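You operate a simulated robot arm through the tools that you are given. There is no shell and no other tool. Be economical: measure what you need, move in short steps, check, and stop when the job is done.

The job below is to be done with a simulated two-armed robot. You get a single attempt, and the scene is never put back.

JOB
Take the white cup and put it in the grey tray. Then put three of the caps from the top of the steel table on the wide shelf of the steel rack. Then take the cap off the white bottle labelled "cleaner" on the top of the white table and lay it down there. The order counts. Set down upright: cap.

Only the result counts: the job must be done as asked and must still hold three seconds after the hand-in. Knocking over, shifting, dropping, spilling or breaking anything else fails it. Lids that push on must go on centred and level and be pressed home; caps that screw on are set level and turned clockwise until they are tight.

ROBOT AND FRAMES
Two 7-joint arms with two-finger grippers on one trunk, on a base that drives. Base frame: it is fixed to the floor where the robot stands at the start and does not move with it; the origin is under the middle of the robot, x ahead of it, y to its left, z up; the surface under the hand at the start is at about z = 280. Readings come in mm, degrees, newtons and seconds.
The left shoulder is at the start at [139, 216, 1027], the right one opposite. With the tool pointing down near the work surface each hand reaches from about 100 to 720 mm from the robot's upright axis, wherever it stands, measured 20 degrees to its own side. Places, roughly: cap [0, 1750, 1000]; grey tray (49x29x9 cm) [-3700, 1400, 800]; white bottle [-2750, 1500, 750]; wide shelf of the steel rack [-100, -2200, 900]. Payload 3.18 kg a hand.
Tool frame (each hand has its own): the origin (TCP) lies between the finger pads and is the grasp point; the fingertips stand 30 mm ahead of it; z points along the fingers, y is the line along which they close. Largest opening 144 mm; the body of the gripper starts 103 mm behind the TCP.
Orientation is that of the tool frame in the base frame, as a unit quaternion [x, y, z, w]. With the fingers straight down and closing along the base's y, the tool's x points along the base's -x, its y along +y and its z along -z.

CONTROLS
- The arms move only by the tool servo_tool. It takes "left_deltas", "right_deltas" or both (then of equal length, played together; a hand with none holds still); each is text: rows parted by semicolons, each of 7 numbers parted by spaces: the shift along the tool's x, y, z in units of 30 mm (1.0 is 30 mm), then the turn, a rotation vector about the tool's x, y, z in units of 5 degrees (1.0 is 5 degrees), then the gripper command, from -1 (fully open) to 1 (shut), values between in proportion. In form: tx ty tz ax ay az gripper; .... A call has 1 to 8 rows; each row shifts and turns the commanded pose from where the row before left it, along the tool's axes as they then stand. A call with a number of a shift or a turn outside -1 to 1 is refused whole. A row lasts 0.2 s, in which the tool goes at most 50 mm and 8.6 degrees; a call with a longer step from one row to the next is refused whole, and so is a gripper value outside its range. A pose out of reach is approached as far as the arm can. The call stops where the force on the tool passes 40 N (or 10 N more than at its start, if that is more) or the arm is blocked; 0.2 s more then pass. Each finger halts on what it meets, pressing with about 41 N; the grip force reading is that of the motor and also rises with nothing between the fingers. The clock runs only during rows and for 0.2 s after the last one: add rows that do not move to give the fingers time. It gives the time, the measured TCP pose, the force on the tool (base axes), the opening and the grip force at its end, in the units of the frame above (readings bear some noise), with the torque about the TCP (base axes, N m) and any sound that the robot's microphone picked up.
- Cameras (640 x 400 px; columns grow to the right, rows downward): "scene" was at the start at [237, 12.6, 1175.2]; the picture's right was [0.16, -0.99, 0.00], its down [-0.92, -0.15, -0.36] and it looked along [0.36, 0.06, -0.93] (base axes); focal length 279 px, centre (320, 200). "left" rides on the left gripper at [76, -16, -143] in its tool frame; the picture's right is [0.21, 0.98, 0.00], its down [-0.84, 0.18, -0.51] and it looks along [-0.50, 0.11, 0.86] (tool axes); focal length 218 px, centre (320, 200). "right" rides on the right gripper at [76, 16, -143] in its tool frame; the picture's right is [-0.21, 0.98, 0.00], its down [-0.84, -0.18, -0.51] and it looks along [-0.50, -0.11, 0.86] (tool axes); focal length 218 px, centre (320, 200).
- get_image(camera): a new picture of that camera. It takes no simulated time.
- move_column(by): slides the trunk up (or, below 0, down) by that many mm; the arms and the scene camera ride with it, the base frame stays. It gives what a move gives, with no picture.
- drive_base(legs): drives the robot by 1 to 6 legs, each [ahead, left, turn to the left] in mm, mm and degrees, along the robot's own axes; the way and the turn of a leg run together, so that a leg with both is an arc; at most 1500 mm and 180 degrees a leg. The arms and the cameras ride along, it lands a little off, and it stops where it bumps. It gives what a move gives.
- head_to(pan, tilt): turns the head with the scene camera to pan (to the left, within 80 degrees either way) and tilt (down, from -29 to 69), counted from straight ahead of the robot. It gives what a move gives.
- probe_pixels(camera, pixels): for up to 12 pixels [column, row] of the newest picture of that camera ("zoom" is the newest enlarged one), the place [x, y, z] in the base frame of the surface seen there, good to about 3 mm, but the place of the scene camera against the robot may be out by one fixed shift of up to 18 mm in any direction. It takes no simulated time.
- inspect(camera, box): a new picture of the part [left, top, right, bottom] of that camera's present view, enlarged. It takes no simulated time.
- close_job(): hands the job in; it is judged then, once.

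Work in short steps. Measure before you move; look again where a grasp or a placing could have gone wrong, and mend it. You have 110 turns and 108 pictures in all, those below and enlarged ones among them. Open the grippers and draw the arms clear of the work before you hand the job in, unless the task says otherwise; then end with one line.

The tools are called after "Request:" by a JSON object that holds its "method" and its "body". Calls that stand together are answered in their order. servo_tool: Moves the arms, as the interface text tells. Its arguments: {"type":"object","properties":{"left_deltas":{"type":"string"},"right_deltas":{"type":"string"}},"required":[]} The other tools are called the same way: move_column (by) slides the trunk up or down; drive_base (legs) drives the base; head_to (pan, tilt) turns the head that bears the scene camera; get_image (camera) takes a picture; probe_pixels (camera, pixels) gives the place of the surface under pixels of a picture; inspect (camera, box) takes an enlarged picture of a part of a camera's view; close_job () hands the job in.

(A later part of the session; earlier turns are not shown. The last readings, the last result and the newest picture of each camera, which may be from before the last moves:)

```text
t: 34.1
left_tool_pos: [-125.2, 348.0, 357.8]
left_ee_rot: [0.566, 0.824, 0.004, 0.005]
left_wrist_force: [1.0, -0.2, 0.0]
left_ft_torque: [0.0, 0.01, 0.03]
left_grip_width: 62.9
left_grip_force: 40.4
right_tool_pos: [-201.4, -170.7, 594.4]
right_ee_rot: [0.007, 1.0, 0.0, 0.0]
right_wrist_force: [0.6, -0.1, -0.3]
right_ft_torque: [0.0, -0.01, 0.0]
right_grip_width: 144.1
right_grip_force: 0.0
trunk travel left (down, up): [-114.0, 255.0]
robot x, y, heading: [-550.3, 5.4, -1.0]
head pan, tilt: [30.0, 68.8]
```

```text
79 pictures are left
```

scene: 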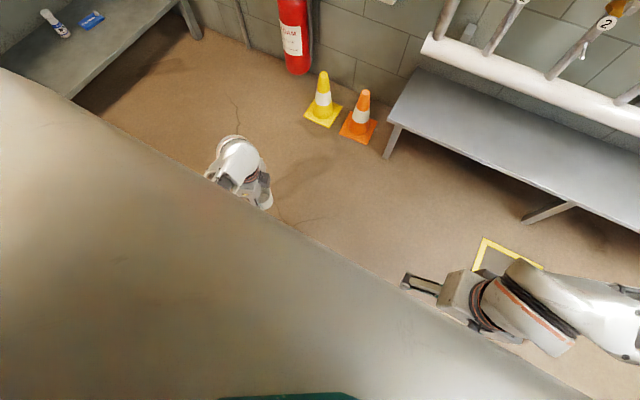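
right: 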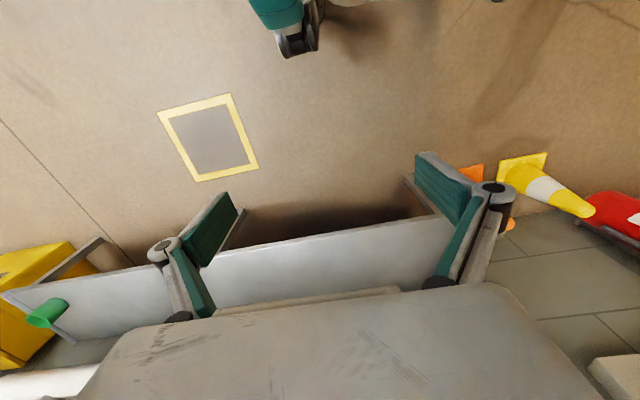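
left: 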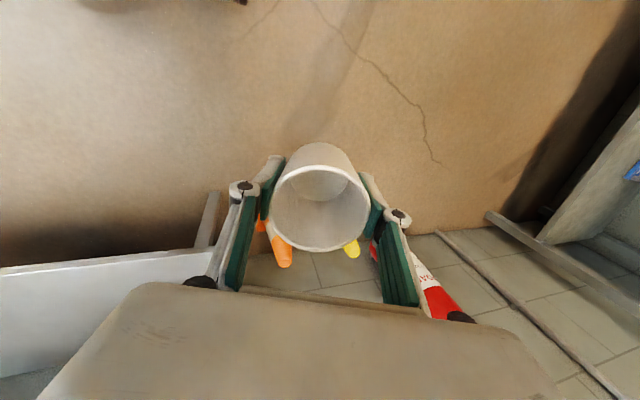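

It tracks well and is level. I now lower the hand further and yaw about +tool z to swing the elbow outward.

Request:
{"method": "servo_tool", "body": {"left_deltas": "0 0 0.8 0 0 1 0.6;0 0 0.8 0 0 1 0.6;0 0 0.8 0 0 1 0.6;0 0 0.8 0 0 1 0.6;0 0 0 0 0 1 0.6;0 0 0 0 0 1 0.6;0 0 0 0 0 1 0.6;0 0 0 0 0 1 0.6"}}

Request:
{"method": "servo_tool", "body": {"left_deltas": "0 0 0 0 0 1 0.6;0 0 0 0 0 1 0.6;0 0 0 0 0 1 0.6;0 0 0 0 0 1 0.6;0 0 0 0 0 1 0.6;0 0 0 0 0 1 0.6;0 0 0 0 0 1 0.6;0 0 0 0 0 1 0.6"}}

Request:
{"method": "get_image", "body": {"camera": "scene"}}

```text
t: 35.9
left_tool_pos: [-125.3, 351.3, 261.1]
left_ee_rot: [0.814, 0.58, 0.005, 0.003]
left_wrist_force: [-0.1, 0.1, -0.5]
left_ft_torque: [-0.02, 0.03, 0.02]
left_grip_width: 62.8
left_grip_force: 41.1
right_tool_pos: [-202.1, -171.0, 594.5]
right_ee_rot: [0.007, 1.0, -0.001, 0.0]
right_wrist_force: [-0.7, 0.4, 0.1]
right_ft_torque: [0.04, 0.03, 0.01]
right_grip_width: 144.1
right_grip_force: 0.1
trunk travel left (down, up): [-114.0, 255.0]
robot x, y, heading: [-550.4, 2.9, -1.0]
head pan, tilt: [30.0, 68.8]
```

```text
t: 37.7
left_tool_pos: [-123.1, 351.2, 260.5]
left_ee_rot: [0.964, 0.266, 0.006, 0.001]
left_wrist_force: [0.3, 0.6, -0.8]
left_ft_torque: [0.02, -0.01, -0.01]
left_grip_width: 63.2
left_grip_force: 40.9
right_tool_pos: [-200.6, -171.1, 594.0]
right_ee_rot: [0.007, 1.0, 0.0, 0.0]
right_wrist_force: [-0.3, 0.5, -0.4]
right_ft_torque: [0.03, -0.02, 0.01]
right_grip_width: 144.0
right_grip_force: 0.0
trunk travel left (down, up): [-114.0, 255.0]
robot x, y, heading: [-552.9, 4.2, -0.8]
head pan, tilt: [30.0, 68.8]
```

```text
78 pictures are left
```

scene: 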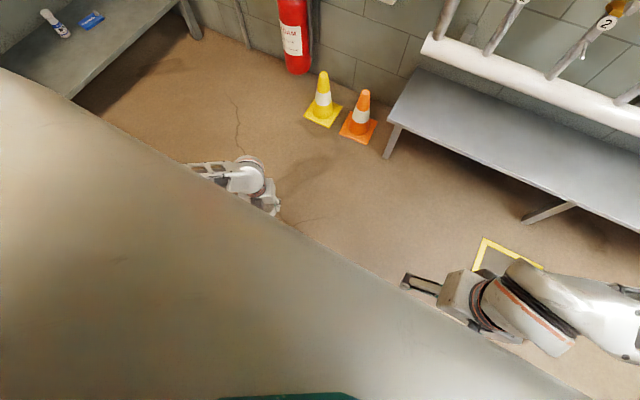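

The elbow swung out as hoped, and the forearm now comes from the left. I yaw a bit more, to about -180°, then raise.

Request:
{"method": "servo_tool", "body": {"left_deltas": "0 0 0 0 0 1 0.6;0 0 0 0 0 1 0.6;0 0 0 0 0 1 0.6;0 0 0 0 0 1 0.6;0 0 0 0 0 1 0.6;0 0 0 0 0 1 0.6;0 0 0 0 0 0 0.6"}}

Request:
{"method": "servo_tool", "body": {"left_deltas": "0 0 -1 0 0 0 0.6;0 0 -1 0 0 0 0.6;0 0 -1 0 0 0 0.6;0 0 -1 0 0 0 0.6;0 0 -1 0 0 0 0.6;0 0 -1 0 0 0 0.6;0 0 -1 0 0 0 0.6;0 0 -1 0 0 0 0.6"}}

Request:
{"method": "get_image", "body": {"camera": "scene"}}

```text
t: 39.3
left_tool_pos: [-123.5, 352.2, 260.6]
left_ee_rot: [1.0, 0.008, 0.007, 0.0]
left_wrist_force: [0.9, -0.1, -0.2]
left_ft_torque: [-0.03, -0.04, 0.0]
left_grip_width: 63.2
left_grip_force: 40.6
right_tool_pos: [-201.4, -171.5, 593.8]
right_ee_rot: [0.007, 1.0, -0.002, 0.0]
right_wrist_force: [0.3, -0.3, 0.0]
right_ft_torque: [-0.01, -0.01, -0.01]
right_grip_width: 143.9
right_grip_force: 0.0
trunk travel left (down, up): [-114.0, 255.0]
robot x, y, heading: [-549.9, 4.7, -0.5]
head pan, tilt: [30.0, 68.8]
```

```text
t: 41.1
left_tool_pos: [-127.8, 351.5, 500.8]
left_ee_rot: [1.0, 0.008, 0.006, 0.0]
left_wrist_force: [-0.8, 0.2, -0.4]
left_ft_torque: [-0.02, -0.01, 0.01]
left_grip_width: 63.5
left_grip_force: 41.1
right_tool_pos: [-202.0, -171.9, 593.7]
right_ee_rot: [0.007, 1.0, -0.001, 0.0]
right_wrist_force: [-0.2, 0.5, 0.1]
right_ft_torque: [-0.01, 0.01, -0.01]
right_grip_width: 144.0
right_grip_force: 0.0
trunk travel left (down, up): [-114.0, 255.0]
robot x, y, heading: [-548.3, 1.5, -0.7]
head pan, tilt: [30.0, 68.8]
```

```text
77 pictures are left
```

scene: 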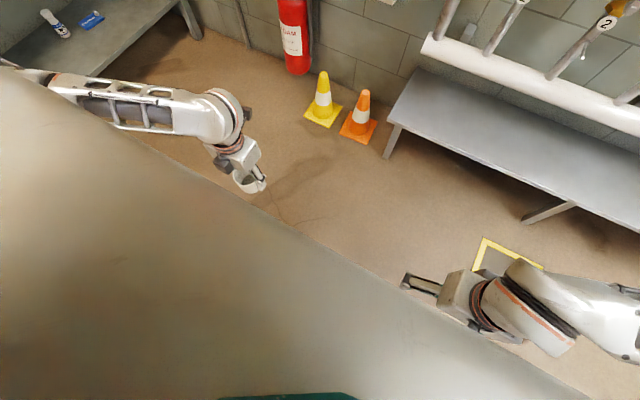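

The elbow-out posture is restored and the hand is level. I raise the trunk and turn to look toward the tray side.

Request:
{"method": "move_column", "body": {"by": 250}}

Request:
{"method": "head_to", "body": {"pan": 80, "tilt": 15}}

Request:
{"method": "drive_base", "body": {"legs": [[-200, 0, 0], [0, 0, 80]]}}

Request:
{"method": "get_image", "body": {"camera": "scene"}}

Request:
{"method": "head_to", "body": {"pan": 20, "tilt": 15}}

Request:
{"method": "get_image", "body": {"camera": "scene"}}

```text
t: 43.7
left_tool_pos: [-127.7, 350.5, 750.0]
left_ee_rot: [1.0, 0.009, 0.007, 0.0]
left_wrist_force: [-0.1, 0.2, -1.4]
left_ft_torque: [0.0, 0.02, -0.03]
left_grip_width: 63.0
left_grip_force: 40.8
right_tool_pos: [-200.5, -171.4, 845.1]
right_ee_rot: [0.007, 1.0, -0.002, 0.001]
right_wrist_force: [0.1, 0.6, 0.7]
right_ft_torque: [-0.01, 0.0, 0.02]
right_grip_width: 144.0
right_grip_force: 0.1
trunk travel left (down, up): [-364.0, 5.0]
robot x, y, heading: [-548.7, 3.5, -0.5]
head pan, tilt: [30.0, 68.8]
```

```text
t: 45.0
left_tool_pos: [-128.1, 351.0, 750.5]
left_ee_rot: [1.0, 0.009, 0.007, -0.001]
left_wrist_force: [-0.8, -0.4, -0.1]
left_ft_torque: [0.01, -0.03, -0.04]
left_grip_width: 63.2
left_grip_force: 41.0
right_tool_pos: [-202.2, -172.0, 844.4]
right_ee_rot: [0.007, 1.0, 0.0, 0.0]
right_wrist_force: [0.4, -0.1, -0.7]
right_ft_torque: [0.0, -0.02, 0.0]
right_grip_width: 144.1
right_grip_force: 0.1
trunk travel left (down, up): [-364.0, 5.0]
robot x, y, heading: [-550.8, 2.0, -0.6]
head pan, tilt: [80.0, 15.0]
```

```text
t: 50.0
left_tool_pos: [-1019.7, 484.7, 749.4]
left_ee_rot: [0.76, 0.65, 0.006, -0.005]
left_wrist_force: [0.1, 0.0, -0.4]
left_ft_torque: [-0.01, 0.01, 0.01]
left_grip_width: 63.0
left_grip_force: 41.2
right_tool_pos: [-519.6, 319.3, 844.8]
right_ee_rot: [-0.637, 0.771, -0.001, 0.0]
right_wrist_force: [-1.2, 0.3, -0.2]
right_ft_torque: [-0.01, -0.01, -0.01]
right_grip_width: 143.9
right_grip_force: 0.1
trunk travel left (down, up): [-364.0, 5.0]
robot x, y, heading: [-748.9, 8.3, 79.4]
head pan, tilt: [80.0, 15.0]
```

```text
76 pictures are left
```

scene: 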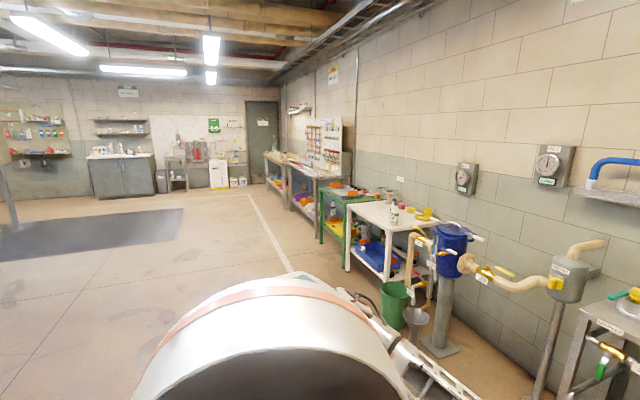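

```text
t: 51.3
left_tool_pos: [-1020.4, 482.8, 750.2]
left_ee_rot: [0.761, 0.649, 0.005, -0.004]
left_wrist_force: [-0.4, -0.4, -0.6]
left_ft_torque: [0.01, -0.01, -0.03]
left_grip_width: 63.1
left_grip_force: 41.0
right_tool_pos: [-519.0, 320.4, 844.0]
right_ee_rot: [-0.637, 0.771, -0.001, 0.001]
right_wrist_force: [-0.4, -0.1, -0.4]
right_ft_torque: [0.0, -0.01, -0.03]
right_grip_width: 143.9
right_grip_force: 0.0
trunk travel left (down, up): [-364.0, 5.0]
robot x, y, heading: [-749.6, 6.6, 79.2]
head pan, tilt: [20.0, 15.0]
```

```text
75 pictures are left
```

scene: 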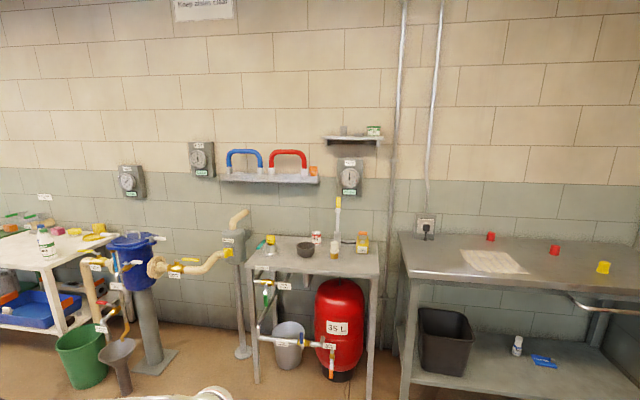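

The tables line the +y wall, with the white one and a green one further along in -x. I face the wall and slide left along the clear floor.

Request:
{"method": "drive_base", "body": {"legs": [[0, 0, 10.7], [0, 1480, 0], [0, 1420, 0]]}}

Request:
{"method": "head_to", "body": {"pan": 0, "tilt": 25}}

Request:
{"method": "get_image", "body": {"camera": "scene"}}

```text
t: 77.7
left_tool_pos: [-4053.9, 362.7, 750.5]
left_ee_rot: [0.685, 0.728, 0.005, -0.005]
left_wrist_force: [-0.1, -0.4, -0.1]
left_ft_torque: [-0.01, -0.03, -0.05]
left_grip_width: 63.2
left_grip_force: 41.4
right_tool_pos: [-3528.8, 310.7, 844.2]
right_ee_rot: [0.717, -0.697, 0.001, -0.001]
right_wrist_force: [0.1, -0.4, 0.1]
right_ft_torque: [-0.02, 0.04, 0.02]
right_grip_width: 144.1
right_grip_force: 0.2
trunk travel left (down, up): [-364.0, 5.0]
robot x, y, heading: [-3691.7, -45.2, 91.7]
head pan, tilt: [20.0, 15.0]
```

```text
t: 78.5
left_tool_pos: [-4055.0, 363.3, 750.6]
left_ee_rot: [0.686, 0.727, 0.004, -0.004]
left_wrist_force: [-0.5, -0.5, -0.3]
left_ft_torque: [-0.01, -0.02, 0.02]
left_grip_width: 63.2
left_grip_force: 41.4
right_tool_pos: [-3529.9, 309.8, 844.9]
right_ee_rot: [0.717, -0.697, 0.001, -0.001]
right_wrist_force: [-0.5, -0.3, 0.5]
right_ft_torque: [0.03, 0.02, -0.02]
right_grip_width: 143.8
right_grip_force: 0.1
trunk travel left (down, up): [-364.0, 5.0]
robot x, y, heading: [-3692.3, -46.8, 91.8]
head pan, tilt: [0.0, 25.0]
```

```text
74 pictures are left
```

scene: 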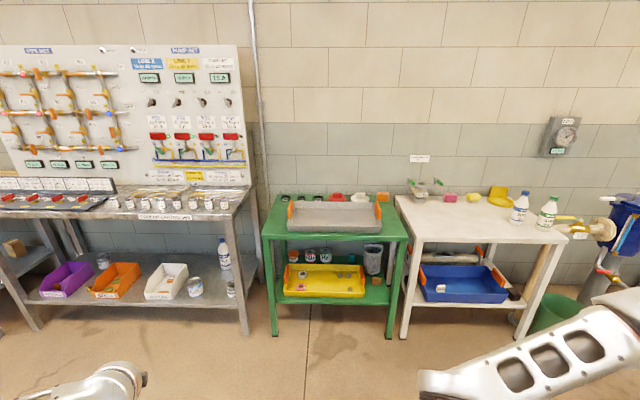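

The grey tray is on the green table at about (335,215), and the white table stands to its right. I measure both.

Request:
{"method": "probe_pixels", "body": {"camera": "scene", "pixels": [[292, 203], [380, 203], [290, 230], [382, 230], [335, 215], [335, 232], [275, 235], [405, 235], [335, 240], [519, 210], [547, 215], [360, 198]]}}

Request:
{"method": "inspect", "body": {"camera": "scene", "box": [255, 170, 415, 270]}}

Request:
{"method": "inspect", "body": {"camera": "scene", "box": [395, 160, 595, 285]}}

```text
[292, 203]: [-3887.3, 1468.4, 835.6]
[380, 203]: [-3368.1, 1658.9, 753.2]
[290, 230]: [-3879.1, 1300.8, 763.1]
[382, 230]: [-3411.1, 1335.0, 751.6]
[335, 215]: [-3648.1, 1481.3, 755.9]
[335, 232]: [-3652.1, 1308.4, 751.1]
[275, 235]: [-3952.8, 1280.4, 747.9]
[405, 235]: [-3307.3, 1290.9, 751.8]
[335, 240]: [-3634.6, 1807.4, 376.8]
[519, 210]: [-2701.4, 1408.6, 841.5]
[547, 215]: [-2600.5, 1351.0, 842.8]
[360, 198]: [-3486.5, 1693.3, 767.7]
```

```text
4.00 times, centred on (335, 220) of scene
```

zoom: 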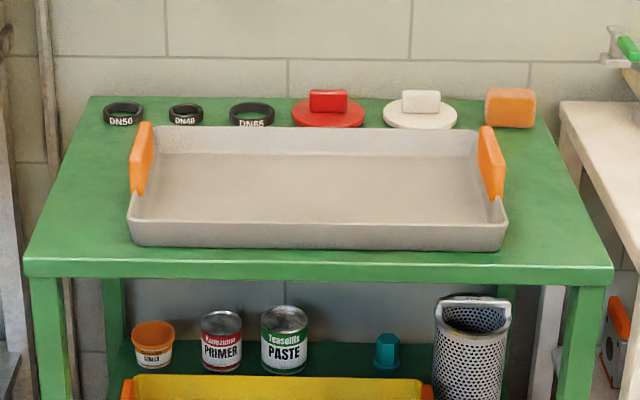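

```text
3.20 times, centred on (495, 222) of scene
```

zoom: 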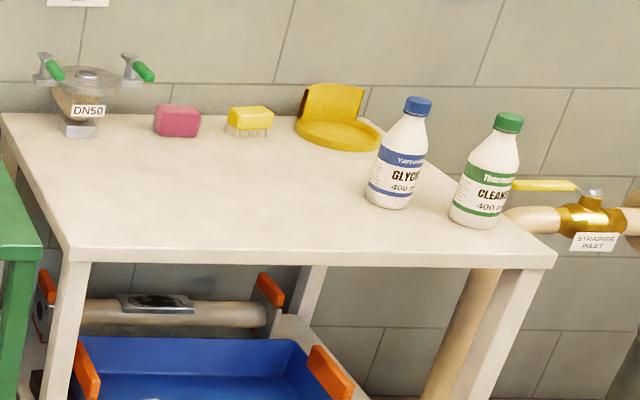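

The tray floor is at z≈755 and the tray spans x -3890..-3410, y 1300..1590. The cleaner bottle is the right one with the green cap. I raise the left hand above the tray rim and bring it inward.

Request:
{"method": "servo_tool", "body": {"left_deltas": "0 0.4 -1 0 0 0 0.6;0 0.4 -1 0 0 0 0.6;0 0.4 -1 0 0 0 0.6;0 0.4 -1 0 0 0 0.6;0 0.4 -1 0 0 0 0.6;0 0.4 -1 0 0 0 0.6;0 0.4 -1 0 0 0 0.6;0 0 0 0 0 0 0.6"}}

Request:
{"method": "drive_base", "body": {"legs": [[0, 0, -1.7], [700, 0, 0]]}}

Request:
{"method": "head_to", "body": {"pan": 10, "tilt": 45}}

Request:
{"method": "get_image", "body": {"camera": "scene"}}

```text
t: 80.3
left_tool_pos: [-3969.7, 364.1, 961.8]
left_ee_rot: [0.686, 0.728, 0.004, -0.004]
left_wrist_force: [-0.3, 0.3, 0.3]
left_ft_torque: [0.0, -0.04, 0.0]
left_grip_width: 62.9
left_grip_force: 41.3
right_tool_pos: [-3529.9, 309.8, 844.5]
right_ee_rot: [0.717, -0.697, 0.001, -0.001]
right_wrist_force: [-0.3, 0.0, -0.8]
right_ft_torque: [0.01, 0.0, 0.0]
right_grip_width: 144.1
right_grip_force: 0.0
trunk travel left (down, up): [-364.0, 5.0]
robot x, y, heading: [-3694.2, -46.2, 91.3]
head pan, tilt: [0.0, 25.0]
```

```text
t: 84.5
left_tool_pos: [-3949.9, 1065.2, 962.2]
left_ee_rot: [0.699, 0.715, 0.005, -0.005]
left_wrist_force: [0.1, -0.2, -1.3]
left_ft_torque: [-0.03, 0.03, 0.02]
left_grip_width: 63.0
left_grip_force: 41.3
right_tool_pos: [-3512.3, 995.4, 845.4]
right_ee_rot: [-0.703, 0.711, -0.001, 0.0]
right_wrist_force: [0.0, 1.0, 0.6]
right_ft_torque: [-0.05, 0.01, 0.03]
right_grip_width: 143.8
right_grip_force: 0.0
trunk travel left (down, up): [-364.0, 5.0]
robot x, y, heading: [-3688.4, 647.4, 89.6]
head pan, tilt: [0.0, 25.0]
```

```text
t: 85.3
left_tool_pos: [-3949.3, 1064.9, 961.7]
left_ee_rot: [0.701, 0.713, 0.005, -0.005]
left_wrist_force: [0.2, -0.2, -1.4]
left_ft_torque: [-0.04, 0.03, -0.02]
left_grip_width: 63.1
left_grip_force: 41.2
right_tool_pos: [-3513.1, 995.7, 843.8]
right_ee_rot: [-0.704, 0.71, -0.001, 0.001]
right_wrist_force: [0.3, -0.3, -0.3]
right_ft_torque: [0.02, -0.02, 0.01]
right_grip_width: 144.0
right_grip_force: 0.0
trunk travel left (down, up): [-364.0, 5.0]
robot x, y, heading: [-3687.6, 644.2, 89.5]
head pan, tilt: [10.0, 45.0]
```

```text
71 pictures are left
```

scene: 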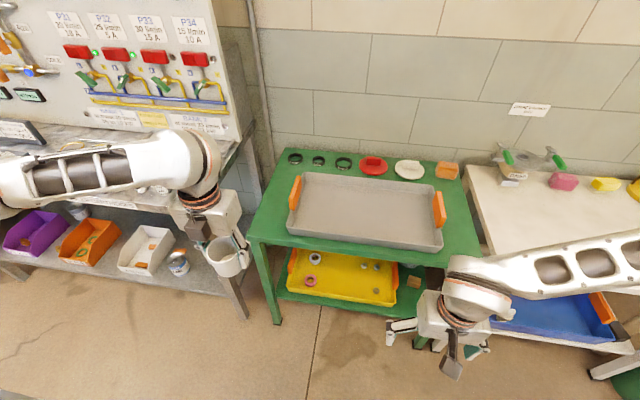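

The hand holds the cup beside the steel table to the left. I raise the right hand for clearance, then slide right 250 mm and go ahead 230 mm.

Request:
{"method": "servo_tool", "body": {"right_deltas": "0 0 -1 0 0 0 -1;0 0 -1 0 0 0 -1;0 0 -1 0 0 0 -1;0 0 -1 0 0 0 -1"}}

Request:
{"method": "drive_base", "body": {"legs": [[0, -260, 0], [230, 0, 0]]}}

Request:
{"method": "get_image", "body": {"camera": "scene"}}

Request:
{"method": "get_image", "body": {"camera": "left"}}

```text
t: 86.3
left_tool_pos: [-3950.5, 1065.4, 961.9]
left_ee_rot: [0.7, 0.715, 0.006, -0.005]
left_wrist_force: [0.7, 0.0, -0.4]
left_ft_torque: [0.0, 0.01, -0.02]
left_grip_width: 62.9
left_grip_force: 40.7
right_tool_pos: [-3512.0, 998.3, 963.6]
right_ee_rot: [-0.704, 0.711, -0.001, 0.001]
right_wrist_force: [-1.0, 0.2, 0.8]
right_ft_torque: [0.02, 0.0, 0.01]
right_grip_width: 143.9
right_grip_force: 0.0
trunk travel left (down, up): [-364.0, 5.0]
robot x, y, heading: [-3687.5, 640.7, 89.3]
head pan, tilt: [10.0, 45.0]
```

```text
t: 90.6
left_tool_pos: [-3686.0, 1291.3, 962.9]
left_ee_rot: [0.7, 0.714, 0.005, -0.004]
left_wrist_force: [-0.3, 0.6, 0.0]
left_ft_torque: [-0.03, 0.03, 0.0]
left_grip_width: 63.0
left_grip_force: 40.9
right_tool_pos: [-3248.4, 1222.4, 963.0]
right_ee_rot: [-0.703, 0.711, -0.002, 0.0]
right_wrist_force: [-0.2, -0.4, -0.5]
right_ft_torque: [-0.02, 0.01, -0.03]
right_grip_width: 144.0
right_grip_force: 0.0
trunk travel left (down, up): [-364.0, 5.0]
robot x, y, heading: [-3424.3, 874.3, 89.5]
head pan, tilt: [10.0, 45.0]
```

```text
70 pictures are left
```

scene: 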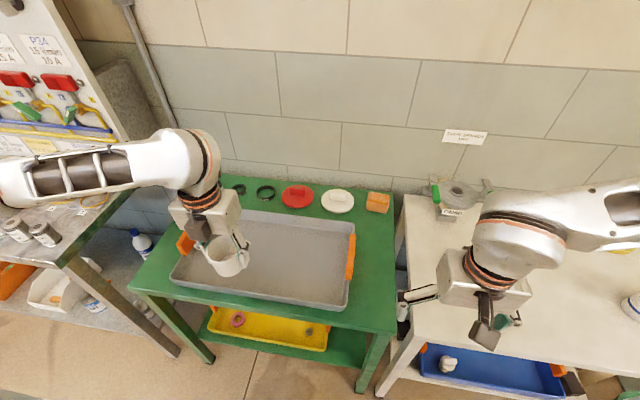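

```text
69 pictures are left
```

left: 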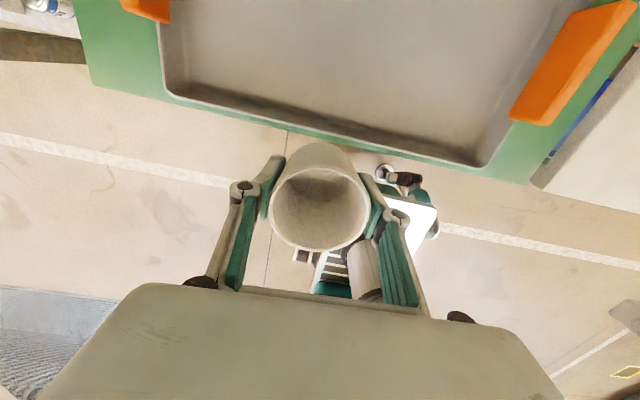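

The hand is before the tray. I extend it forward 140 mm over the tray and 30 mm toward its middle.

Request:
{"method": "servo_tool", "body": {"left_deltas": "0.95 0.2 0 0 0 0 0.6;0.95 0.2 0 0 0 0 0.6;0.95 0.2 0 0 0 0 0.6;0.95 0.2 0 0 0 0 0.6;0.95 0.2 0 0 0 0 0.6;0 0 0 0 0 0 0.6"}}

Request:
{"method": "get_image", "body": {"camera": "left"}}

Request:
{"method": "probe_pixels", "body": {"camera": "left", "pixels": [[320, 60], [320, 120], [230, 120], [420, 120], [230, 190], [180, 200], [440, 200], [250, 20]]}}

```text
t: 92.0
left_tool_pos: [-3659.6, 1433.4, 962.0]
left_ee_rot: [0.699, 0.715, 0.005, -0.005]
left_wrist_force: [0.4, 0.2, -1.2]
left_ft_torque: [-0.03, -0.05, -0.01]
left_grip_width: 63.0
left_grip_force: 41.3
right_tool_pos: [-3248.4, 1222.8, 962.4]
right_ee_rot: [-0.704, 0.711, -0.001, 0.001]
right_wrist_force: [-0.1, -0.4, -0.6]
right_ft_torque: [-0.03, -0.03, 0.03]
right_grip_width: 144.1
right_grip_force: 0.0
trunk travel left (down, up): [-364.0, 5.0]
robot x, y, heading: [-3420.4, 867.5, 89.3]
head pan, tilt: [10.0, 45.0]
```

```text
68 pictures are left
```

left: 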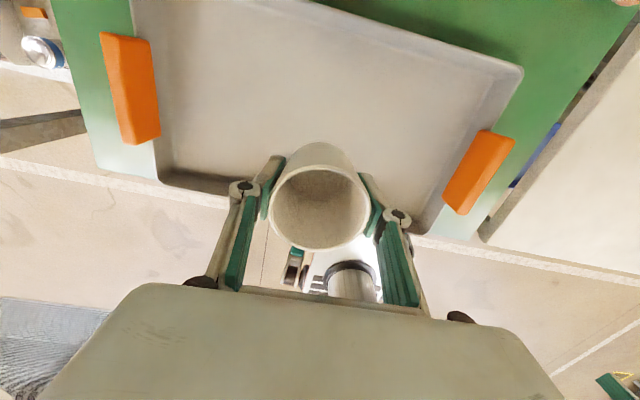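

```text
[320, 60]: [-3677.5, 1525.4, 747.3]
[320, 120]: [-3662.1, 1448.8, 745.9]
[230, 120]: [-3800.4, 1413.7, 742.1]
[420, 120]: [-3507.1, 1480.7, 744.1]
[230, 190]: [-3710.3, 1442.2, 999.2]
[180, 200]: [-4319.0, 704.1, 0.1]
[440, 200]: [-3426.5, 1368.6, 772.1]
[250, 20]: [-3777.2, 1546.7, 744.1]
```

The tray floor is at z≈745, so the cup bottom touches at TCP z≈787. I descend to about 795 first.

Request:
{"method": "servo_tool", "body": {"left_deltas": "0 0 0.8 0 0 0 0.6;0 0 0.8 0 0 0 0.6;0 0 0.8 0 0 0 0.6;0 0 0.8 0 0 0 0.6;0 0 0.8 0 0 0 0.6;0 0 0.8 0 0 0 0.6;0 0 0.7 0 0 0 0.6;0 0 0 0 0 0 0.6"}}

Request:
{"method": "servo_tool", "body": {"left_deltas": "0 0 0.08 0 0 0 0.6;0 0 0.08 0 0 0 0.6;0 0 0 0 0 0 0.6"}}

Request:
{"method": "get_image", "body": {"camera": "left"}}

```text
t: 93.8
left_tool_pos: [-3660.3, 1435.7, 798.8]
left_ee_rot: [0.7, 0.714, 0.005, -0.005]
left_wrist_force: [-0.8, 1.0, 0.2]
left_ft_torque: [0.0, -0.01, 0.03]
left_grip_width: 63.1
left_grip_force: 40.8
right_tool_pos: [-3247.6, 1223.0, 963.5]
right_ee_rot: [-0.704, 0.711, 0.0, 0.001]
right_wrist_force: [-0.1, 0.2, 0.6]
right_ft_torque: [-0.01, -0.01, -0.02]
right_grip_width: 144.0
right_grip_force: 0.1
trunk travel left (down, up): [-364.0, 5.0]
robot x, y, heading: [-3423.4, 872.0, 89.6]
head pan, tilt: [10.0, 45.0]
```

```text
t: 94.6
left_tool_pos: [-3659.8, 1437.1, 792.6]
left_ee_rot: [0.7, 0.714, 0.005, -0.005]
left_wrist_force: [-0.5, 0.3, -0.4]
left_ft_torque: [0.01, -0.01, 0.02]
left_grip_width: 62.9
left_grip_force: 41.1
right_tool_pos: [-3247.6, 1223.3, 961.7]
right_ee_rot: [-0.703, 0.711, 0.0, 0.0]
right_wrist_force: [-1.1, -0.6, 0.8]
right_ft_torque: [0.01, 0.01, -0.01]
right_grip_width: 144.0
right_grip_force: 0.1
trunk travel left (down, up): [-364.0, 5.0]
robot x, y, heading: [-3422.5, 868.6, 89.2]
head pan, tilt: [10.0, 45.0]
```

```text
67 pictures are left
```

left: 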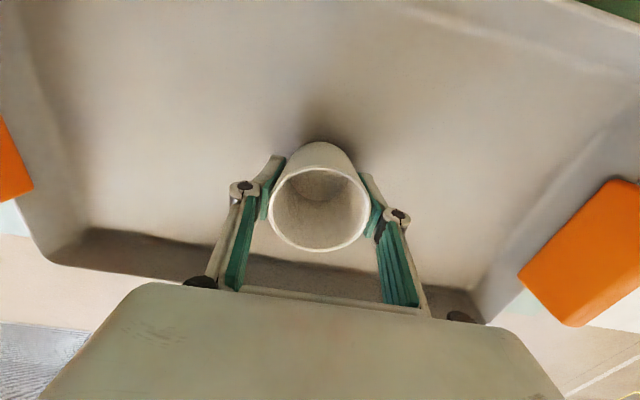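

No contact yet. I lower in 2 mm steps, watching the force.

Request:
{"method": "servo_tool", "body": {"left_deltas": "0 0 0.07 0 0 0 0.6;0 0 0.07 0 0 0 0.6;0 0 0 0 0 0 0.6"}}

```text
t: 95.4
left_tool_pos: [-3658.8, 1436.1, 789.8]
left_ee_rot: [0.7, 0.714, 0.004, -0.004]
left_wrist_force: [0.6, -0.2, -0.5]
left_ft_torque: [-0.02, 0.03, 0.01]
left_grip_width: 63.3
left_grip_force: 41.6
right_tool_pos: [-3247.3, 1224.0, 962.4]
right_ee_rot: [-0.703, 0.711, 0.0, 0.002]
right_wrist_force: [0.9, -0.1, -0.9]
right_ft_torque: [-0.03, 0.0, -0.02]
right_grip_width: 144.2
right_grip_force: 0.2
trunk travel left (down, up): [-364.0, 5.0]
robot x, y, heading: [-3423.0, 869.8, 89.4]
head pan, tilt: [10.0, 45.0]
```

Request:
{"method": "servo_tool", "body": {"left_deltas": "0 0 0.06 0 0 0 0.6;0 0 0.06 0 0 0 0.6;0 0 0 0 0 0 0.6"}}

```text
t: 96.2
left_tool_pos: [-3657.1, 1436.8, 787.3]
left_ee_rot: [0.7, 0.714, 0.005, -0.004]
left_wrist_force: [-0.7, 0.6, 1.7]
left_ft_torque: [-0.07, -0.03, 0.0]
left_grip_width: 63.2
left_grip_force: 40.9
right_tool_pos: [-3247.8, 1222.1, 963.0]
right_ee_rot: [-0.704, 0.71, 0.0, 0.0]
right_wrist_force: [-0.3, -0.1, 0.3]
right_ft_torque: [-0.01, 0.0, -0.02]
right_grip_width: 144.0
right_grip_force: 0.0
trunk travel left (down, up): [-364.0, 5.0]
robot x, y, heading: [-3420.5, 870.7, 89.4]
head pan, tilt: [10.0, 45.0]
```

A slight upward force (1.7 N) shows touch-down is starting. I press 1 mm more and open, then rise.

Request:
{"method": "servo_tool", "body": {"left_deltas": "0 0 0.04 0 0 0 0.6;0 0 0 0 0 0 0.1;0 0 0 0 0 0 0;0 0 0 0 0 0 -0.5;0 0 0 0 0 0 -0.8;0 0 0 0 0 0 -0.8"}}

Request:
{"method": "get_image", "body": {"camera": "left"}}

```text
t: 97.6
left_tool_pos: [-3659.1, 1436.3, 784.7]
left_ee_rot: [0.699, 0.715, 0.005, -0.006]
left_wrist_force: [-0.4, -0.8, 0.2]
left_ft_torque: [0.01, 0.02, -0.02]
left_grip_width: 129.7
left_grip_force: 0.1
right_tool_pos: [-3248.5, 1222.9, 962.3]
right_ee_rot: [-0.704, 0.711, -0.001, 0.0]
right_wrist_force: [-0.3, -0.5, -0.9]
right_ft_torque: [0.01, -0.01, 0.01]
right_grip_width: 144.1
right_grip_force: 0.0
trunk travel left (down, up): [-364.0, 5.0]
robot x, y, heading: [-3427.4, 873.7, 89.3]
head pan, tilt: [10.0, 45.0]
```

```text
66 pictures are left
```

left: 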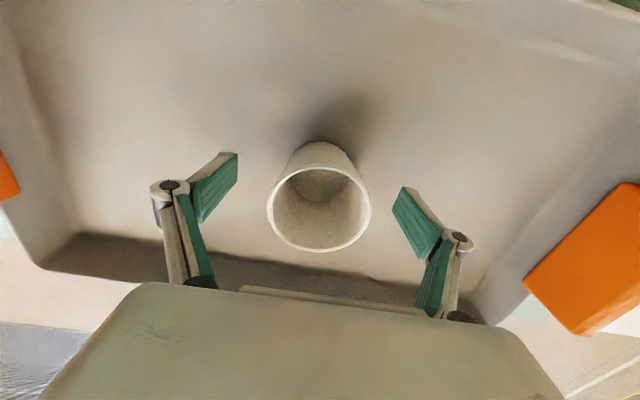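

The cup stands free in the tray. I raise the left hand straight up, draw it back, then back off and slide along toward the steel table.

Request:
{"method": "servo_tool", "body": {"left_deltas": "0 0 -1 0 0 0 -0.8;0 0 -1 0 0 0 -0.8;0 0 -1 0 0 0 -0.8;0 0 -1 0 0 0 -0.8;0 0 -1 0 0 0 -0.8;0 0 -1 0 0 0 -0.8;-1 -0.3 -0.5 0 0 0 -1;-1 -0.3 0 0 0 0 -1"}}

Request:
{"method": "get_image", "body": {"camera": "scene"}}

Request:
{"method": "drive_base", "body": {"legs": [[-600, 0, 0], [0, -1500, 0], [0, -1500, 0]]}}

Request:
{"method": "head_to", "body": {"pan": -10, "tilt": 25}}

Request:
{"method": "get_image", "body": {"camera": "scene"}}

```text
t: 99.4
left_tool_pos: [-3674.7, 1372.2, 980.2]
left_ee_rot: [0.7, 0.714, 0.004, -0.005]
left_wrist_force: [0.4, 0.2, -0.9]
left_ft_torque: [0.04, -0.01, 0.02]
left_grip_width: 143.9
left_grip_force: 0.0
right_tool_pos: [-3249.0, 1223.5, 962.8]
right_ee_rot: [-0.703, 0.711, -0.001, 0.001]
right_wrist_force: [-0.1, -0.3, 0.5]
right_ft_torque: [0.01, 0.0, 0.0]
right_grip_width: 144.2
right_grip_force: 0.1
trunk travel left (down, up): [-364.0, 5.0]
robot x, y, heading: [-3424.9, 870.7, 89.4]
head pan, tilt: [10.0, 45.0]
```

```text
65 pictures are left
```

scene: 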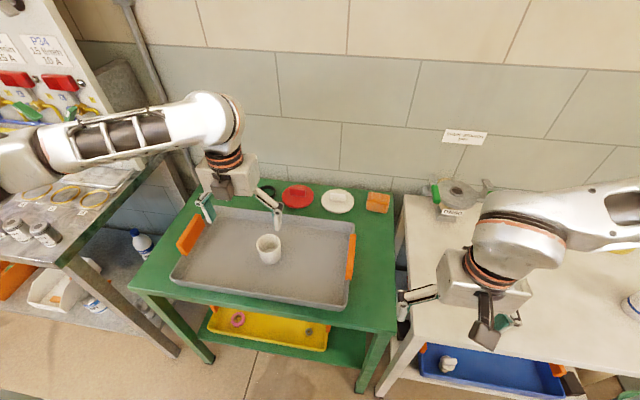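

```text
t: 128.3
left_tool_pos: [-709.0, 719.0, 978.9]
left_ee_rot: [0.699, 0.715, 0.006, -0.005]
left_wrist_force: [-0.3, -0.4, -0.5]
left_ft_torque: [0.01, 0.03, -0.05]
left_grip_width: 143.7
left_grip_force: 0.0
right_tool_pos: [-283.0, 569.8, 963.1]
right_ee_rot: [-0.704, 0.71, -0.001, 0.001]
right_wrist_force: [-0.3, 0.4, -0.4]
right_ft_torque: [0.02, 0.02, 0.03]
right_grip_width: 144.0
right_grip_force: 0.1
trunk travel left (down, up): [-364.0, 5.0]
robot x, y, heading: [-458.5, 213.8, 89.5]
head pan, tilt: [10.0, 45.0]
```

```text
t: 129.2
left_tool_pos: [-709.9, 719.7, 979.8]
left_ee_rot: [0.699, 0.715, 0.005, -0.005]
left_wrist_force: [-0.1, 0.3, -0.4]
left_ft_torque: [-0.01, -0.01, 0.0]
left_grip_width: 144.1
left_grip_force: 0.0
right_tool_pos: [-283.0, 568.8, 962.8]
right_ee_rot: [-0.704, 0.71, -0.001, 0.0]
right_wrist_force: [0.3, -0.2, 0.3]
right_ft_torque: [0.01, 0.0, -0.02]
right_grip_width: 144.1
right_grip_force: 0.1
trunk travel left (down, up): [-364.0, 5.0]
robot x, y, heading: [-455.1, 217.4, 89.5]
head pan, tilt: [-10.0, 25.0]
```

```text
64 pictures are left
```

scene: 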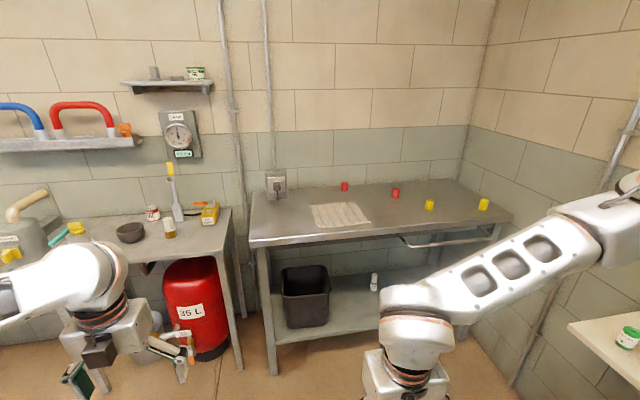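

The cup is in the tray. I see four caps on the steel table at (345,187), (395,193), (429,205) and (483,205), and I measure them.

Request:
{"method": "inspect", "body": {"camera": "scene", "box": [320, 165, 520, 265]}}

Request:
{"method": "probe_pixels", "body": {"camera": "scene", "pixels": [[345, 187], [395, 193], [429, 204], [483, 204], [345, 183], [483, 199], [390, 225], [258, 243], [500, 220], [400, 245], [430, 244], [580, 325]]}}

```text
3.20 times, centred on (420, 215) of scene
```

zoom: 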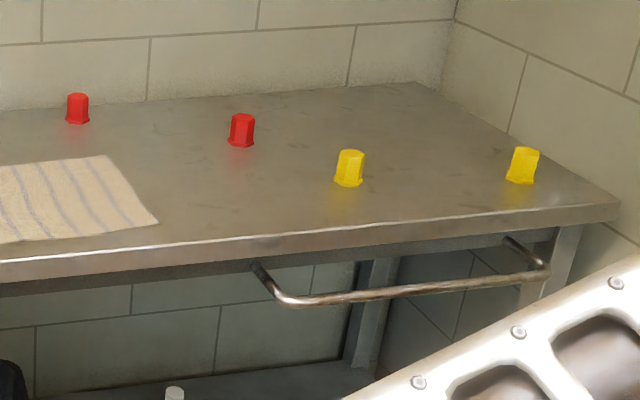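

```text
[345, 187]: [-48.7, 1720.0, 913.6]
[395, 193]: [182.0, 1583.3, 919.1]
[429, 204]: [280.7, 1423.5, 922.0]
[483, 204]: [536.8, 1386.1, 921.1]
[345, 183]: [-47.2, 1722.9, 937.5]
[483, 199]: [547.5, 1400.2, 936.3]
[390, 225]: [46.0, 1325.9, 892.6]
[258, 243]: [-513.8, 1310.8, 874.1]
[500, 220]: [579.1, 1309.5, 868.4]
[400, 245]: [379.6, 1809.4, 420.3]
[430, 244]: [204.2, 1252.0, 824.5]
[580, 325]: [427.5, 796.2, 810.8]
```

Table top is z≈885 with its edge at y≈1310, and the caps are at (-48,1720), (182,1590), (281,1430) and (540,1400). The lock box on the right wall could meet the right elbow, so I look there.

Request:
{"method": "head_to", "body": {"pan": -45, "tilt": 15}}

Request:
{"method": "get_image", "body": {"camera": "scene"}}

```text
t: 130.2
left_tool_pos: [-709.9, 719.6, 978.6]
left_ee_rot: [0.699, 0.715, 0.005, -0.004]
left_wrist_force: [-1.4, 0.4, 0.8]
left_ft_torque: [0.02, -0.01, 0.02]
left_grip_width: 144.2
left_grip_force: 0.0
right_tool_pos: [-283.3, 569.9, 962.5]
right_ee_rot: [-0.704, 0.71, 0.0, 0.0]
right_wrist_force: [0.6, -0.8, -0.7]
right_ft_torque: [0.01, -0.03, 0.02]
right_grip_width: 144.2
right_grip_force: 0.1
trunk travel left (down, up): [-364.0, 5.0]
robot x, y, heading: [-460.8, 212.7, 89.7]
head pan, tilt: [-45.0, 15.0]
```

```text
62 pictures are left
```

scene: 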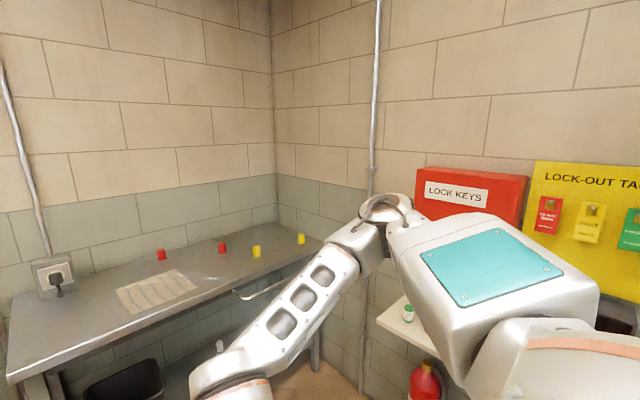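

Request:
{"method": "probe_pixels", "body": {"camera": "scene", "pixels": [[420, 185], [470, 180], [525, 185], [372, 180], [380, 210], [340, 260], [407, 314], [383, 318], [240, 375], [395, 230]]}}

```text
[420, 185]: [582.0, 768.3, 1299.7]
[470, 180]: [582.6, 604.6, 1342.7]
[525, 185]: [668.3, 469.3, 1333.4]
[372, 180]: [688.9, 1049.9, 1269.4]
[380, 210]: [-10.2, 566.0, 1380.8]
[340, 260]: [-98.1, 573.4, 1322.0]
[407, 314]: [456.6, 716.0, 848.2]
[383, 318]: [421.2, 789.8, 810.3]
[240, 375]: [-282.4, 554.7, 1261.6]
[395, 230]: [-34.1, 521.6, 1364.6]
```

The lock box starts at x≈582, y 480–770, and the cream table ends at y≈790, so the elbow clears if the robot stays near x≈-60. I raise the right hand and drive in.

Request:
{"method": "servo_tool", "body": {"right_deltas": "0 0 -1 0 0 0 -1;0 0 -1 0 0 0 -1"}}

Request:
{"method": "drive_base", "body": {"legs": [[0, -400, 0], [700, 0, 0]]}}

Request:
{"method": "head_to", "body": {"pan": -20, "tilt": 40}}

Request:
{"method": "get_image", "body": {"camera": "scene"}}

Request:
{"method": "get_image", "body": {"camera": "right"}}

```text
t: 130.8
left_tool_pos: [-709.2, 720.3, 979.3]
left_ee_rot: [0.699, 0.715, 0.005, -0.005]
left_wrist_force: [0.2, -0.2, -0.2]
left_ft_torque: [0.03, 0.0, 0.03]
left_grip_width: 144.2
left_grip_force: 0.0
right_tool_pos: [-282.3, 570.5, 1021.6]
right_ee_rot: [-0.705, 0.709, 0.0, 0.001]
right_wrist_force: [0.7, -0.5, 0.4]
right_ft_torque: [0.02, 0.02, 0.0]
right_grip_width: 144.0
right_grip_force: 0.1
trunk travel left (down, up): [-364.0, 5.0]
robot x, y, heading: [-458.6, 218.3, 89.6]
head pan, tilt: [-45.0, 15.0]
```

```text
t: 138.3
left_tool_pos: [-282.4, 1429.5, 978.6]
left_ee_rot: [0.707, 0.707, 0.003, -0.004]
left_wrist_force: [-0.6, 1.2, 0.1]
left_ft_torque: [0.01, 0.0, 0.02]
left_grip_width: 144.3
left_grip_force: 0.0
right_tool_pos: [139.5, 1271.9, 1022.6]
right_ee_rot: [-0.696, 0.718, 0.0, 0.0]
right_wrist_force: [-0.2, 0.6, 0.0]
right_ft_torque: [-0.01, 0.01, 0.0]
right_grip_width: 143.9
right_grip_force: 0.0
trunk travel left (down, up): [-364.0, 5.0]
robot x, y, heading: [-40.5, 922.0, 88.0]
head pan, tilt: [-45.0, 15.0]
```

```text
t: 139.2
left_tool_pos: [-283.1, 1429.0, 978.2]
left_ee_rot: [0.707, 0.707, 0.004, -0.005]
left_wrist_force: [-0.3, -0.3, -0.1]
left_ft_torque: [-0.03, 0.01, 0.0]
left_grip_width: 144.1
left_grip_force: 0.0
right_tool_pos: [139.9, 1272.9, 1023.2]
right_ee_rot: [-0.696, 0.718, -0.001, 0.001]
right_wrist_force: [0.4, -0.6, -0.3]
right_ft_torque: [-0.01, -0.01, -0.02]
right_grip_width: 144.1
right_grip_force: 0.1
trunk travel left (down, up): [-364.0, 5.0]
robot x, y, heading: [-43.5, 923.5, 88.4]
head pan, tilt: [-20.0, 40.0]
```

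```text
61 pictures are left
```

scene: 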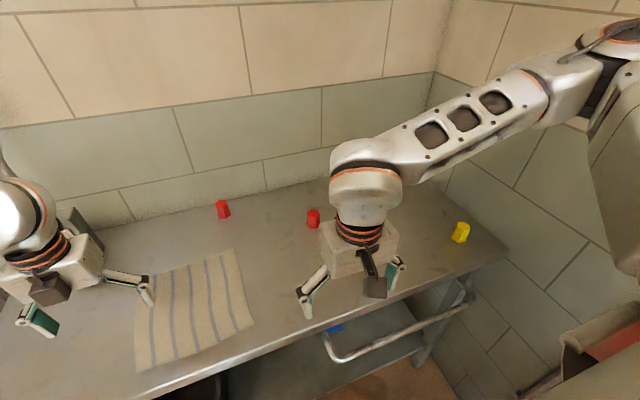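

```text
60 pictures are left
```

right: 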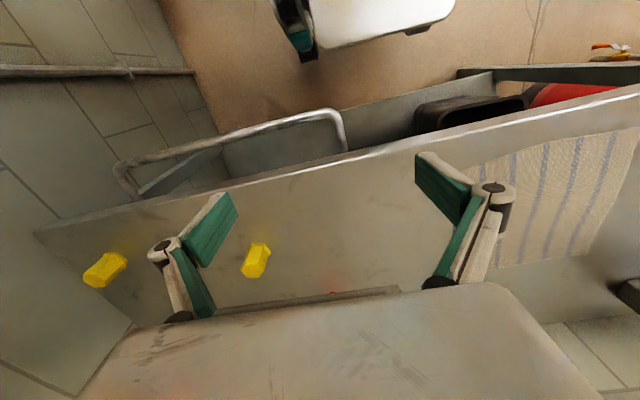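

The right camera sees both yellow caps, at (256,260) and (105,270). I measure all caps from both cameras to fix the camera offset.

Request:
{"method": "probe_pixels", "body": {"camera": "right", "pixels": [[250, 270], [262, 250], [256, 262], [246, 262], [268, 262], [95, 275], [118, 262], [300, 250], [230, 300], [310, 190]]}}

Request:
{"method": "probe_pixels", "body": {"camera": "scene", "pixels": [[313, 219], [313, 212], [223, 210], [460, 233], [463, 225], [300, 235], [260, 350]]}}

Request:
{"method": "inspect", "body": {"camera": "right", "box": [60, 220, 300, 320]}}

```text
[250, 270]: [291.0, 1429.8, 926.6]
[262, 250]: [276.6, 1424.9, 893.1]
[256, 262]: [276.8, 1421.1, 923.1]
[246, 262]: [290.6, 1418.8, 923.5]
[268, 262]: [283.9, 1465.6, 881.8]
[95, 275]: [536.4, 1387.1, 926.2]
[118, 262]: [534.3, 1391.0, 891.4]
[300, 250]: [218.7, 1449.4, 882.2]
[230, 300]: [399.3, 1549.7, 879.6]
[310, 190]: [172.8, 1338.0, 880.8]
```

```text
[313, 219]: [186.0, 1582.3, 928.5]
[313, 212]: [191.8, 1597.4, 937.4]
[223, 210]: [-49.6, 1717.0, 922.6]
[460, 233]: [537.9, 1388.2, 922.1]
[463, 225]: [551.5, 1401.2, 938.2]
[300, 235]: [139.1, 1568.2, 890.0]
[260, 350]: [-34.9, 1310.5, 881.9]
```

```text
2.67 times, centred on (180, 270) of right
```

zoom: 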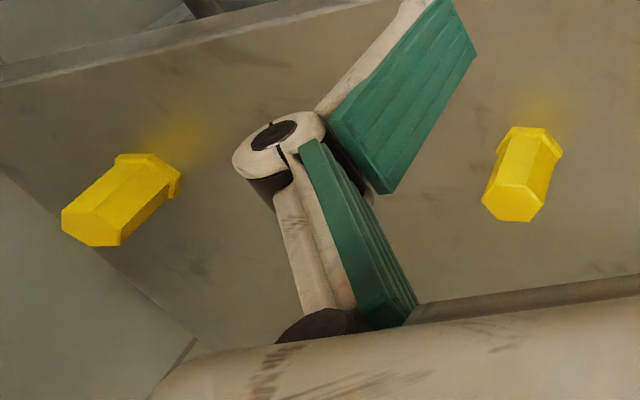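

Wrist camera: table top z=881, cap tops ≈927, and the front yellow cap's centre is ≈(284,1433). The right hand will first shift that cap to where the left hand can reach it. I move the right hand above it.

Request:
{"method": "servo_tool", "body": {"right_deltas": "-0.92 -0.775 0 0 0 0 -1;-0.92 -0.775 0 0 0 0 -1;-0.92 -0.775 0 0 0 0 -1;-0.92 -0.775 0 0 0 0 -1;-0.92 -0.775 0 0 0 0 -1;-0.92 -0.775 0 0 0 0 -1;0 0 0 0 0 0 -0.4"}}

Request:
{"method": "get_image", "body": {"camera": "right"}}

```text
t: 140.8
left_tool_pos: [-283.6, 1429.2, 979.2]
left_ee_rot: [0.707, 0.707, 0.005, -0.005]
left_wrist_force: [-0.3, 0.2, -0.1]
left_ft_torque: [0.02, -0.01, 0.02]
left_grip_width: 144.0
left_grip_force: 0.0
right_tool_pos: [282.7, 1432.2, 1024.0]
right_ee_rot: [-0.696, 0.718, -0.001, 0.001]
right_wrist_force: [0.0, -0.1, 0.0]
right_ft_torque: [0.0, 0.0, -0.02]
right_grip_width: 100.9
right_grip_force: 0.0
trunk travel left (down, up): [-364.0, 5.0]
robot x, y, heading: [-41.2, 919.3, 88.2]
head pan, tilt: [-20.0, 40.0]
```

```text
58 pictures are left
```

right: 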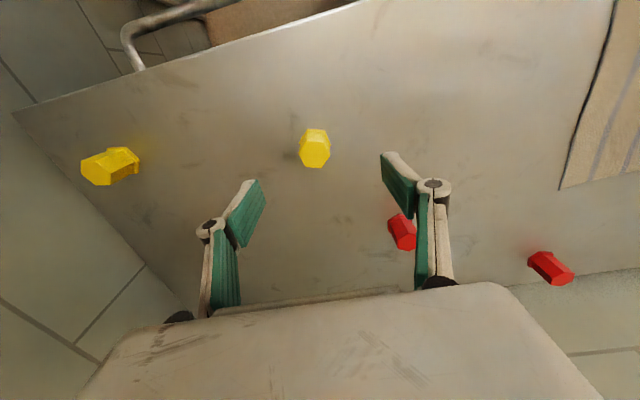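

All four caps show in the right view. I measure their tops, aiming at (315,155), (405,237), (97,170) and (560,274).

Request:
{"method": "probe_pixels", "body": {"camera": "right", "pixels": [[315, 155], [307, 155], [323, 155], [315, 144], [315, 165], [408, 240], [400, 240], [95, 170], [105, 170], [562, 275], [400, 222], [395, 232]]}}

Request:
{"method": "inspect", "body": {"camera": "right", "box": [235, 110, 395, 210]}}

```text
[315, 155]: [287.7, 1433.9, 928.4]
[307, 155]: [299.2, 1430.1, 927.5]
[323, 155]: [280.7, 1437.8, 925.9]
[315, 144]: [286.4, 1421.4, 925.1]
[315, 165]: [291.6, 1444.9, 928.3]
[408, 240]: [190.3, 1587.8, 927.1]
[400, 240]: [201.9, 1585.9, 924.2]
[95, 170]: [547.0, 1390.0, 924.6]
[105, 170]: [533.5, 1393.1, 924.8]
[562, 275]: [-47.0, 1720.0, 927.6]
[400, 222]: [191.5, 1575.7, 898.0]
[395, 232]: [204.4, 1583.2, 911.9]
```

```text
4.00 times, centred on (315, 160) of right
```

zoom: 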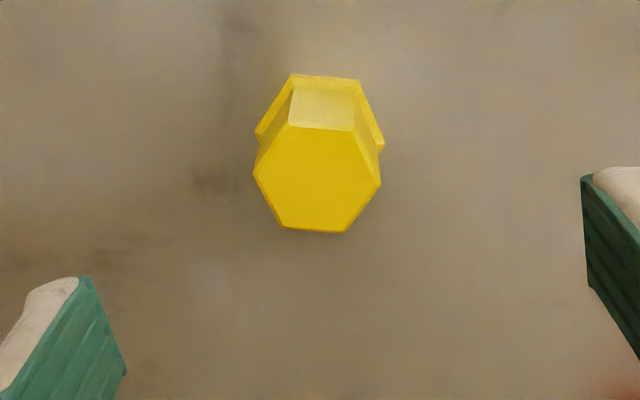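

The cap top's centre is ≈(288.5,1435), and its hex flats need a -14° turn of the tool. I align, descend to z≈924 and close gently.

Request:
{"method": "servo_tool", "body": {"right_deltas": "-0.1 -0.19 0 0 0 0 -0.4;0 0 0 0 0 -0.93 -0.4;0 0 0 0 0 -0.93 -0.4;0 0 0 0 0 -0.94 -0.4;0 0 0.85 0 0 0 -0.4;0 0 0.85 0 0 0 -0.4;0 0 0.85 0 0 0 -0.4;0 0 0.78 0 0 0 -0.4"}}

Request:
{"method": "get_image", "body": {"camera": "right"}}

```text
t: 142.6
left_tool_pos: [-282.5, 1430.3, 979.9]
left_ee_rot: [0.707, 0.707, 0.005, -0.004]
left_wrist_force: [-0.3, 0.1, 0.6]
left_ft_torque: [0.0, -0.01, 0.04]
left_grip_width: 143.9
left_grip_force: 0.1
right_tool_pos: [290.8, 1435.7, 922.4]
right_ee_rot: [0.778, -0.628, 0.001, -0.001]
right_wrist_force: [0.7, -0.2, -0.4]
right_ft_torque: [0.03, -0.03, -0.01]
right_grip_width: 100.4
right_grip_force: 0.0
trunk travel left (down, up): [-364.0, 5.0]
robot x, y, heading: [-42.3, 923.4, 88.3]
head pan, tilt: [-20.0, 40.0]
```

```text
56 pictures are left
```

right: 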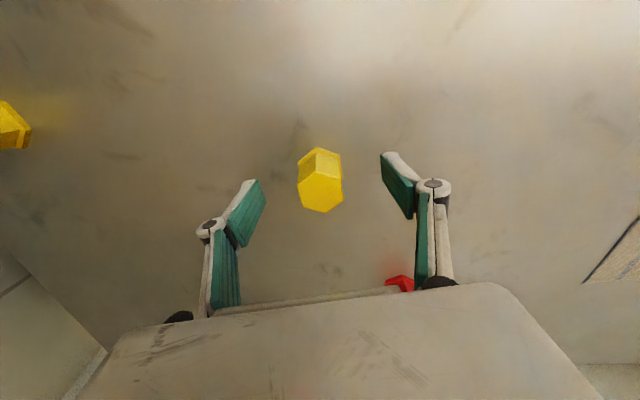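

The flats face the pads and the cap is centred. I close.

Request:
{"method": "servo_tool", "body": {"right_deltas": "0 0 0 0 0 0 0.2;0 0 0 0 0 0 0.5;0 0 0 0 0 0 0.8;0 0 0 0 0 0 0.9;0 0 0 0 0 0 0.9"}}

Request:
{"method": "get_image", "body": {"camera": "right"}}

```text
t: 143.8
left_tool_pos: [-283.6, 1429.2, 979.1]
left_ee_rot: [0.707, 0.707, 0.005, -0.006]
left_wrist_force: [0.5, -0.2, -0.2]
left_ft_torque: [-0.04, 0.03, 0.0]
left_grip_width: 143.7
left_grip_force: 0.2
right_tool_pos: [290.7, 1434.1, 923.3]
right_ee_rot: [0.778, -0.628, 0.0, -0.001]
right_wrist_force: [-0.2, 0.5, -0.1]
right_ft_torque: [0.02, 0.01, 0.0]
right_grip_width: 35.3
right_grip_force: 40.5
trunk travel left (down, up): [-364.0, 5.0]
robot x, y, heading: [-40.2, 920.8, 88.4]
head pan, tilt: [-20.0, 40.0]
```

```text
55 pictures are left
```

right: 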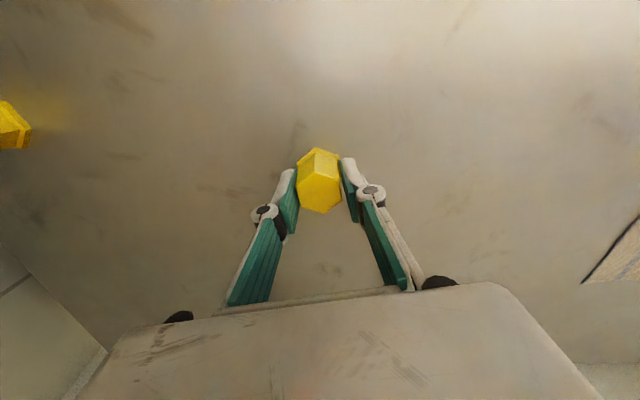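

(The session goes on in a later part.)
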